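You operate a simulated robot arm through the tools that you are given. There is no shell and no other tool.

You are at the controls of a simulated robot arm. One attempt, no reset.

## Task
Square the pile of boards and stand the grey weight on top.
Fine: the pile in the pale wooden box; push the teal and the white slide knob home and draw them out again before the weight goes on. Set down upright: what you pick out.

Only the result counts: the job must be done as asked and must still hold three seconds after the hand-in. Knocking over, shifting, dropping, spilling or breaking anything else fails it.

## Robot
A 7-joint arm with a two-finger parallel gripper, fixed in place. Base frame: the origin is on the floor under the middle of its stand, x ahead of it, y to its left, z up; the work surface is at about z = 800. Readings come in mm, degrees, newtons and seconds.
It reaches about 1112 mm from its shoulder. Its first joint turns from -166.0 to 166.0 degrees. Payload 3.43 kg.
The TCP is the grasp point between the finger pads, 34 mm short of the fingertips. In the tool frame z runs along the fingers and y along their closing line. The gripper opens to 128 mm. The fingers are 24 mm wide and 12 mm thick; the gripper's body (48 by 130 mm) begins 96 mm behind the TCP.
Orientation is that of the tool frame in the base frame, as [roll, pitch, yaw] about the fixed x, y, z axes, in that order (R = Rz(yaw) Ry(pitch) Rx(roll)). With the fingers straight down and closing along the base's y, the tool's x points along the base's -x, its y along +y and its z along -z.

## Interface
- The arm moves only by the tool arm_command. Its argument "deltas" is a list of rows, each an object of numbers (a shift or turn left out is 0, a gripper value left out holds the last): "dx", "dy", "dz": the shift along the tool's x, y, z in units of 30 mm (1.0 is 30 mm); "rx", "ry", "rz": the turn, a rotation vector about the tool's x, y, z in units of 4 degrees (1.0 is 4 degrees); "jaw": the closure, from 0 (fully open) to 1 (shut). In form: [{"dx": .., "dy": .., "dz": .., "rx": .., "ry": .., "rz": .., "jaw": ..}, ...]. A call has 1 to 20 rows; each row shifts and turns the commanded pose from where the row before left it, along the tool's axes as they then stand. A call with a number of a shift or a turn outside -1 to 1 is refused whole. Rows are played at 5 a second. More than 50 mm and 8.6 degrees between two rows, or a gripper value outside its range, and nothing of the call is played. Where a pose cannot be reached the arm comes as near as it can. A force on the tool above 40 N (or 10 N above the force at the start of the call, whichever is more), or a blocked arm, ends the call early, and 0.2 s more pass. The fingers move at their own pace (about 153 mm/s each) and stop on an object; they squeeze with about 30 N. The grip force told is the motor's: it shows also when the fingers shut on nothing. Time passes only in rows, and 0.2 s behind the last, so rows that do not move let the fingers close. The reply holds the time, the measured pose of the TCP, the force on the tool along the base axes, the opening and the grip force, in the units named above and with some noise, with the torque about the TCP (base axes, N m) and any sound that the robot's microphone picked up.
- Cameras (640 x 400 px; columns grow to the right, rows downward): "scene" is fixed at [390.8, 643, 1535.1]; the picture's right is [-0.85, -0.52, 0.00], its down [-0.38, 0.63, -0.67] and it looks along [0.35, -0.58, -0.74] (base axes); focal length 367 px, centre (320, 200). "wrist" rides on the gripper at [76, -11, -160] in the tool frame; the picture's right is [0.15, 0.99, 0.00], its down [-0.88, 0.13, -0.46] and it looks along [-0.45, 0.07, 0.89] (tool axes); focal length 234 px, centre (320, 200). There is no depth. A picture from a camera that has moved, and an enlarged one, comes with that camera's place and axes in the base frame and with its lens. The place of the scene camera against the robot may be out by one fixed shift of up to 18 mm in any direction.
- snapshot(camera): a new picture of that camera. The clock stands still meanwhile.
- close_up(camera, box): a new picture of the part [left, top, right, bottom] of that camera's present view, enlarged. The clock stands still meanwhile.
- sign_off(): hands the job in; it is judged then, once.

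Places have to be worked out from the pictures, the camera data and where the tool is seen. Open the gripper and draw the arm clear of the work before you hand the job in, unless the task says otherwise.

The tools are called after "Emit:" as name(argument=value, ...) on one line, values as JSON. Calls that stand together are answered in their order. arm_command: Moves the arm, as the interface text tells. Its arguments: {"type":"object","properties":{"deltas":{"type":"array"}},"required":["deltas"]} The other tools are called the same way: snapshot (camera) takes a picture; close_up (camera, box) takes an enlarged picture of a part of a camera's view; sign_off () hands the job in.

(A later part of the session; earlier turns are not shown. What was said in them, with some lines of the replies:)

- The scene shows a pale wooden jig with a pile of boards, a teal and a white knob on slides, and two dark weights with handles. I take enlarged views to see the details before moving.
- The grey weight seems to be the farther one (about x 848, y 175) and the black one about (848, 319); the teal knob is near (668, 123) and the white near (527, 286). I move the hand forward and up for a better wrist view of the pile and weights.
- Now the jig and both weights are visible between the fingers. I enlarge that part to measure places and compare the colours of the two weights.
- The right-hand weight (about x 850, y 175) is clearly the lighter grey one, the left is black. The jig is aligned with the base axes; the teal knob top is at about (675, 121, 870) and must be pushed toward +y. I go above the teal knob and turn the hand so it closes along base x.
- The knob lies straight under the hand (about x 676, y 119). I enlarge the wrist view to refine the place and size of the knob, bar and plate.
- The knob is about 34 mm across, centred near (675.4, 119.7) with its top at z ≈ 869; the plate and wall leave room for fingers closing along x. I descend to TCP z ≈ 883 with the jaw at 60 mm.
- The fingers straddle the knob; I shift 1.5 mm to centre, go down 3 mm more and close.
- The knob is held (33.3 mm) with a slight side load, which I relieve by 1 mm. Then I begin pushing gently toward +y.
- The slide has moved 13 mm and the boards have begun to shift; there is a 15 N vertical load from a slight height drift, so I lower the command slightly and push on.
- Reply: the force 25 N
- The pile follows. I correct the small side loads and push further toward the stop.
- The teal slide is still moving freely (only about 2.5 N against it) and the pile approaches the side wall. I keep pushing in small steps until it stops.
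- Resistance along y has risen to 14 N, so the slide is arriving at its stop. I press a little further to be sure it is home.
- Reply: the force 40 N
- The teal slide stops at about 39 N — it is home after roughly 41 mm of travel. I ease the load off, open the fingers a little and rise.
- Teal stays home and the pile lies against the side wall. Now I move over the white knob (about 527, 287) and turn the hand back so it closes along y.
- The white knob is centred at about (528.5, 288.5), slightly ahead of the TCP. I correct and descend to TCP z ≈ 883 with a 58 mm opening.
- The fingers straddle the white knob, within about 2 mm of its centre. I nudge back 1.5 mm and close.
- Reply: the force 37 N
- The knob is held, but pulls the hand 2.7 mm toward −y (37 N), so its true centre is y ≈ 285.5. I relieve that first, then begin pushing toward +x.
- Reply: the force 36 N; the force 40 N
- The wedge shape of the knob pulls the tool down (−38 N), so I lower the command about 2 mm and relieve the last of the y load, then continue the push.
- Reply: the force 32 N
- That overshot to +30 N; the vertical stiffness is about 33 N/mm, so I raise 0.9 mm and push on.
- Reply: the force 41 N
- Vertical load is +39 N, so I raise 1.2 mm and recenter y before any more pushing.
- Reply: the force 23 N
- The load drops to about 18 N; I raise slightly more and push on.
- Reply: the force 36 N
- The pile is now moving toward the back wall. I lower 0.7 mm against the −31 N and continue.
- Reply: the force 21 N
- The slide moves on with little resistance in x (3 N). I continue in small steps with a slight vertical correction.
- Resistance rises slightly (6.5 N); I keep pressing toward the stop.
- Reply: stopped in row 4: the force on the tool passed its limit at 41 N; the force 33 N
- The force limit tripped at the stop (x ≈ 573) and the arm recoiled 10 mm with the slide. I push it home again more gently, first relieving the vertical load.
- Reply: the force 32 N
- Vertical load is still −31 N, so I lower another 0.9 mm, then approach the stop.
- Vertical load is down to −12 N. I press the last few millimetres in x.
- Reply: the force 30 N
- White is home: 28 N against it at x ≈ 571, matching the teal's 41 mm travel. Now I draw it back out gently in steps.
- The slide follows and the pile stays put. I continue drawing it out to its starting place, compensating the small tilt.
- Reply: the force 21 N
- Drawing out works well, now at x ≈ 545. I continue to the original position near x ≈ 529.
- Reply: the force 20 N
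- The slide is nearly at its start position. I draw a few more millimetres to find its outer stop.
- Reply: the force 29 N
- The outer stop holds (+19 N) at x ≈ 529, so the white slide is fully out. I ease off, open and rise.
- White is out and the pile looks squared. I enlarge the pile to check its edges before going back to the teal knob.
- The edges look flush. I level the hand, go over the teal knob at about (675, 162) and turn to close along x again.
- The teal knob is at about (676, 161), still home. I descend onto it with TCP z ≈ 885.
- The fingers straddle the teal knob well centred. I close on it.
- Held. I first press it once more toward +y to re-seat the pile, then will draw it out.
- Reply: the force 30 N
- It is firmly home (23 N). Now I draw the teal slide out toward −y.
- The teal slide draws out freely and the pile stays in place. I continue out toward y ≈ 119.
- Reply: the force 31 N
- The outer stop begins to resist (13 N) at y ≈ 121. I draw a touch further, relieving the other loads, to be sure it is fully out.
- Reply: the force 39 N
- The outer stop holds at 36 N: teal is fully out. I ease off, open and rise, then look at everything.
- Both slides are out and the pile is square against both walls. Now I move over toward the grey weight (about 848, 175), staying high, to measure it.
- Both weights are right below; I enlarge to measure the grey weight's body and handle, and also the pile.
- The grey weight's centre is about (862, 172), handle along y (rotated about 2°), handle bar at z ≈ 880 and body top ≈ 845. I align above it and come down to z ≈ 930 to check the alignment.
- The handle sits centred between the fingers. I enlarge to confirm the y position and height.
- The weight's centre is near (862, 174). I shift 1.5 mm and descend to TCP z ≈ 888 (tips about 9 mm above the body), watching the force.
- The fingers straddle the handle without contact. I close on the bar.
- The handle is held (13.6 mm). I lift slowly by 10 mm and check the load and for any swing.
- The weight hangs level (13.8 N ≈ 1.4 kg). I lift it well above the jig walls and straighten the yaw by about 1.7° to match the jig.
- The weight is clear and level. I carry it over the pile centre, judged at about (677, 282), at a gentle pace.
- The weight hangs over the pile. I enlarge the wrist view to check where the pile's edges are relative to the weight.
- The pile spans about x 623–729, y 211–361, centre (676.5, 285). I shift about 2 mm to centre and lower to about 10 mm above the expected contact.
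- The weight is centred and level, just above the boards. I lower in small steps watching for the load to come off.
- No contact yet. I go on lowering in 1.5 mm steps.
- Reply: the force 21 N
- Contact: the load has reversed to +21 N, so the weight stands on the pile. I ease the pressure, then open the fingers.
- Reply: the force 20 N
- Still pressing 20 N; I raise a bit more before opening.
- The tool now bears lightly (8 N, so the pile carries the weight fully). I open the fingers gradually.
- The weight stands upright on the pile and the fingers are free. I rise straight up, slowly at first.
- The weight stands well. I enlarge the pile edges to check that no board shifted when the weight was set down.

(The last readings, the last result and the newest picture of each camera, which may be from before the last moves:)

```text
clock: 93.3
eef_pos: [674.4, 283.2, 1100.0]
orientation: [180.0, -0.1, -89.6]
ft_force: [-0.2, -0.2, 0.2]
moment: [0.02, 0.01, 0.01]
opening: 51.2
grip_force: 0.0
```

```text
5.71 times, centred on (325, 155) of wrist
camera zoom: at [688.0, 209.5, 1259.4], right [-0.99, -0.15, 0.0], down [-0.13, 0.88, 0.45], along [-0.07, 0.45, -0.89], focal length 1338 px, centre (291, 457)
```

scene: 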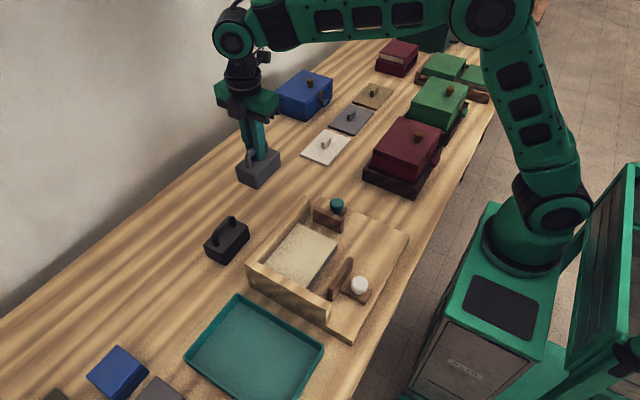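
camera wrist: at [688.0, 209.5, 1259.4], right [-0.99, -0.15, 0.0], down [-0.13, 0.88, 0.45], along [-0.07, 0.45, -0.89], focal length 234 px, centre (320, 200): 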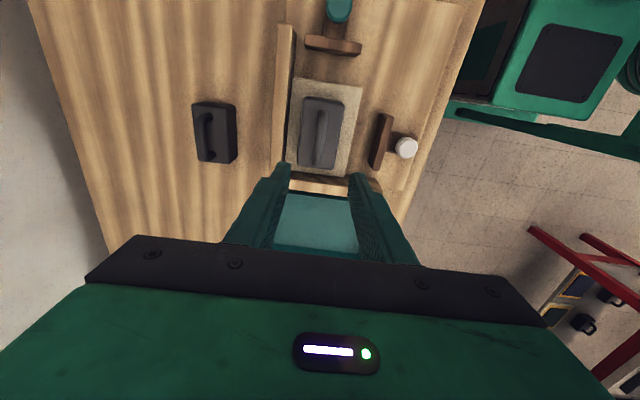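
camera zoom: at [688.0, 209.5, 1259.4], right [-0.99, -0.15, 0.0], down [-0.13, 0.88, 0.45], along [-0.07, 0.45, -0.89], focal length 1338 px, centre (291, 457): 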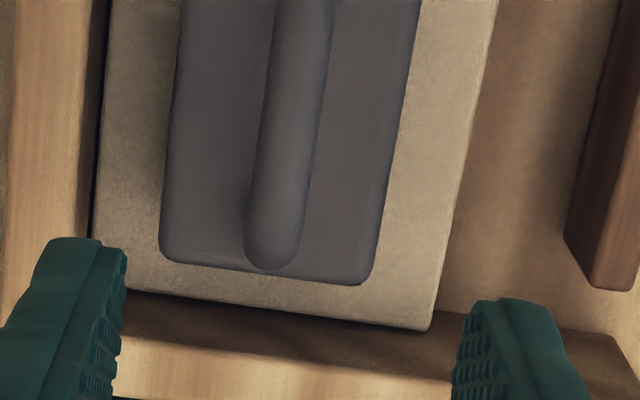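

I look even closer at the corner layers of the pile.

Emit:
close_up(camera="scene", box=[340, 232, 366, 262])

Emit:
close_up(camera="scene", box=[318, 262, 344, 292])

```text
13.33 times, centred on (353, 247) of scene
camera zoom: at [390.8, 643.0, 1535.1], right [-0.85, -0.52, 0.0], down [-0.38, 0.63, -0.67], along [0.35, -0.58, -0.74], focal length 4898 px, centre (-120, -427)
```

zoom: 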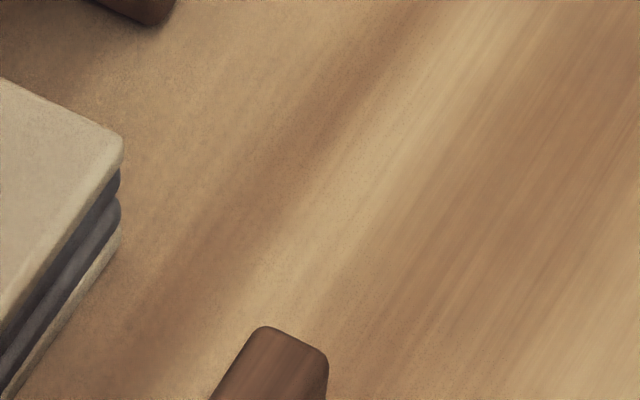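

```text
13.33 times, centred on (331, 277) of scene
camera zoom: at [390.8, 643.0, 1535.1], right [-0.85, -0.52, 0.0], down [-0.38, 0.63, -0.67], along [0.35, -0.58, -0.74], focal length 4898 px, centre (173, -827)
```

zoom: 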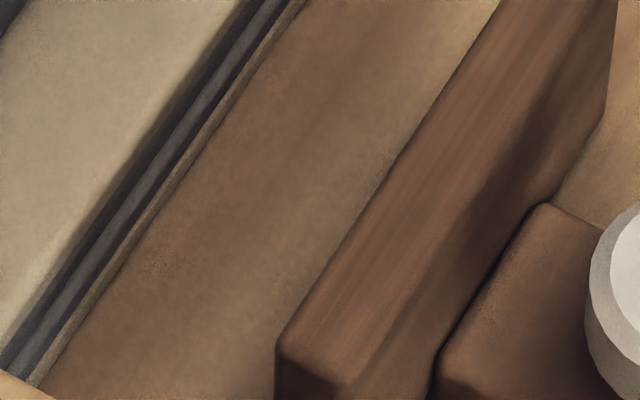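

All four board edges coincide to within about half a millimetre, both slides are out, and the grey weight stands upright on top. I open the hand fully and draw the arm up and away.

Emit:
arm_command(deltas=[{"dz": -1, "jaw": 0}, {"dz": -1}, {"dx": 0.8, "dy": 0.8}, {"dx": 0.8, "dy": 0.8}, {"dx": 0.8, "dy": 0.8}, {"dx": 0.8, "dy": 0.8}, {"dx": 0.8, "dy": 0.8}, {}, {}, {}])

Emit:
snapshot(camera="scene")

Emit:
snapshot(camera="wrist")

```text
clock: 95.5
eef_pos: [555.9, 163.3, 1160.1]
orientation: [-180.0, -0.2, -89.6]
ft_force: [-0.2, -0.3, 0.1]
moment: [-0.01, 0.0, 0.02]
opening: 127.9
grip_force: 0.2
```

```text
taken
```

scene: 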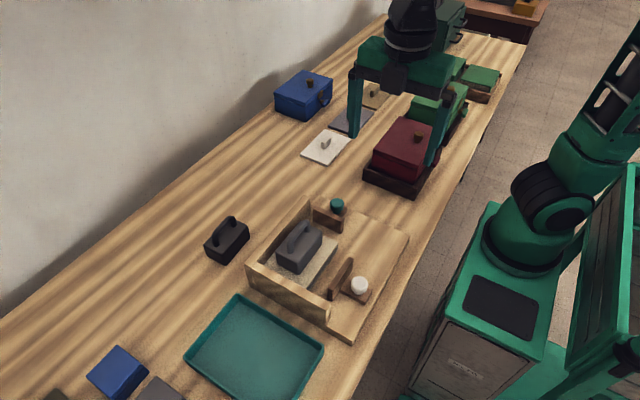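

```text
taken
camera wrist: at [568.2, 89.8, 1319.5], right [-0.99, -0.15, 0.0], down [-0.13, 0.88, 0.45], along [-0.07, 0.45, -0.89], focal length 234 px, centre (320, 200)
```

wrist: 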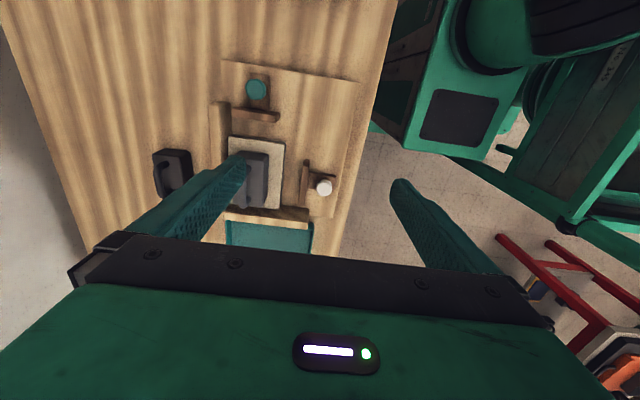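

The scene shows the squared pile with the grey weight upright on it, both slides drawn out, nothing else moved, the gripper open and the arm clear. I hand the job in.

Emit:
sign_off()

```text
The job is handed in.
```

The pile in the pale wooden box is squared and the grey weight stands upright on top of it; I've handed the job in.

- **Slides:** I pushed the teal and then the white knob home until each stopped. Both were home together before I drew the white one out, then the teal, each to its outer stop. On the first push the white slide hit the force limit at its stop and recoiled about 10 mm, so I pushed it home again before drawing it out.
- **Pile:** In the close-up taken after the weight went on, the visible edges of all four boards line up to within about half a millimetre.
- **Weight:** I lifted it by the handle, set it down on the middle of the pile and let go. It stayed level.
- **Everything else:** The last pictures show nothing else moved. The gripper is open and the arm is clear of the work.
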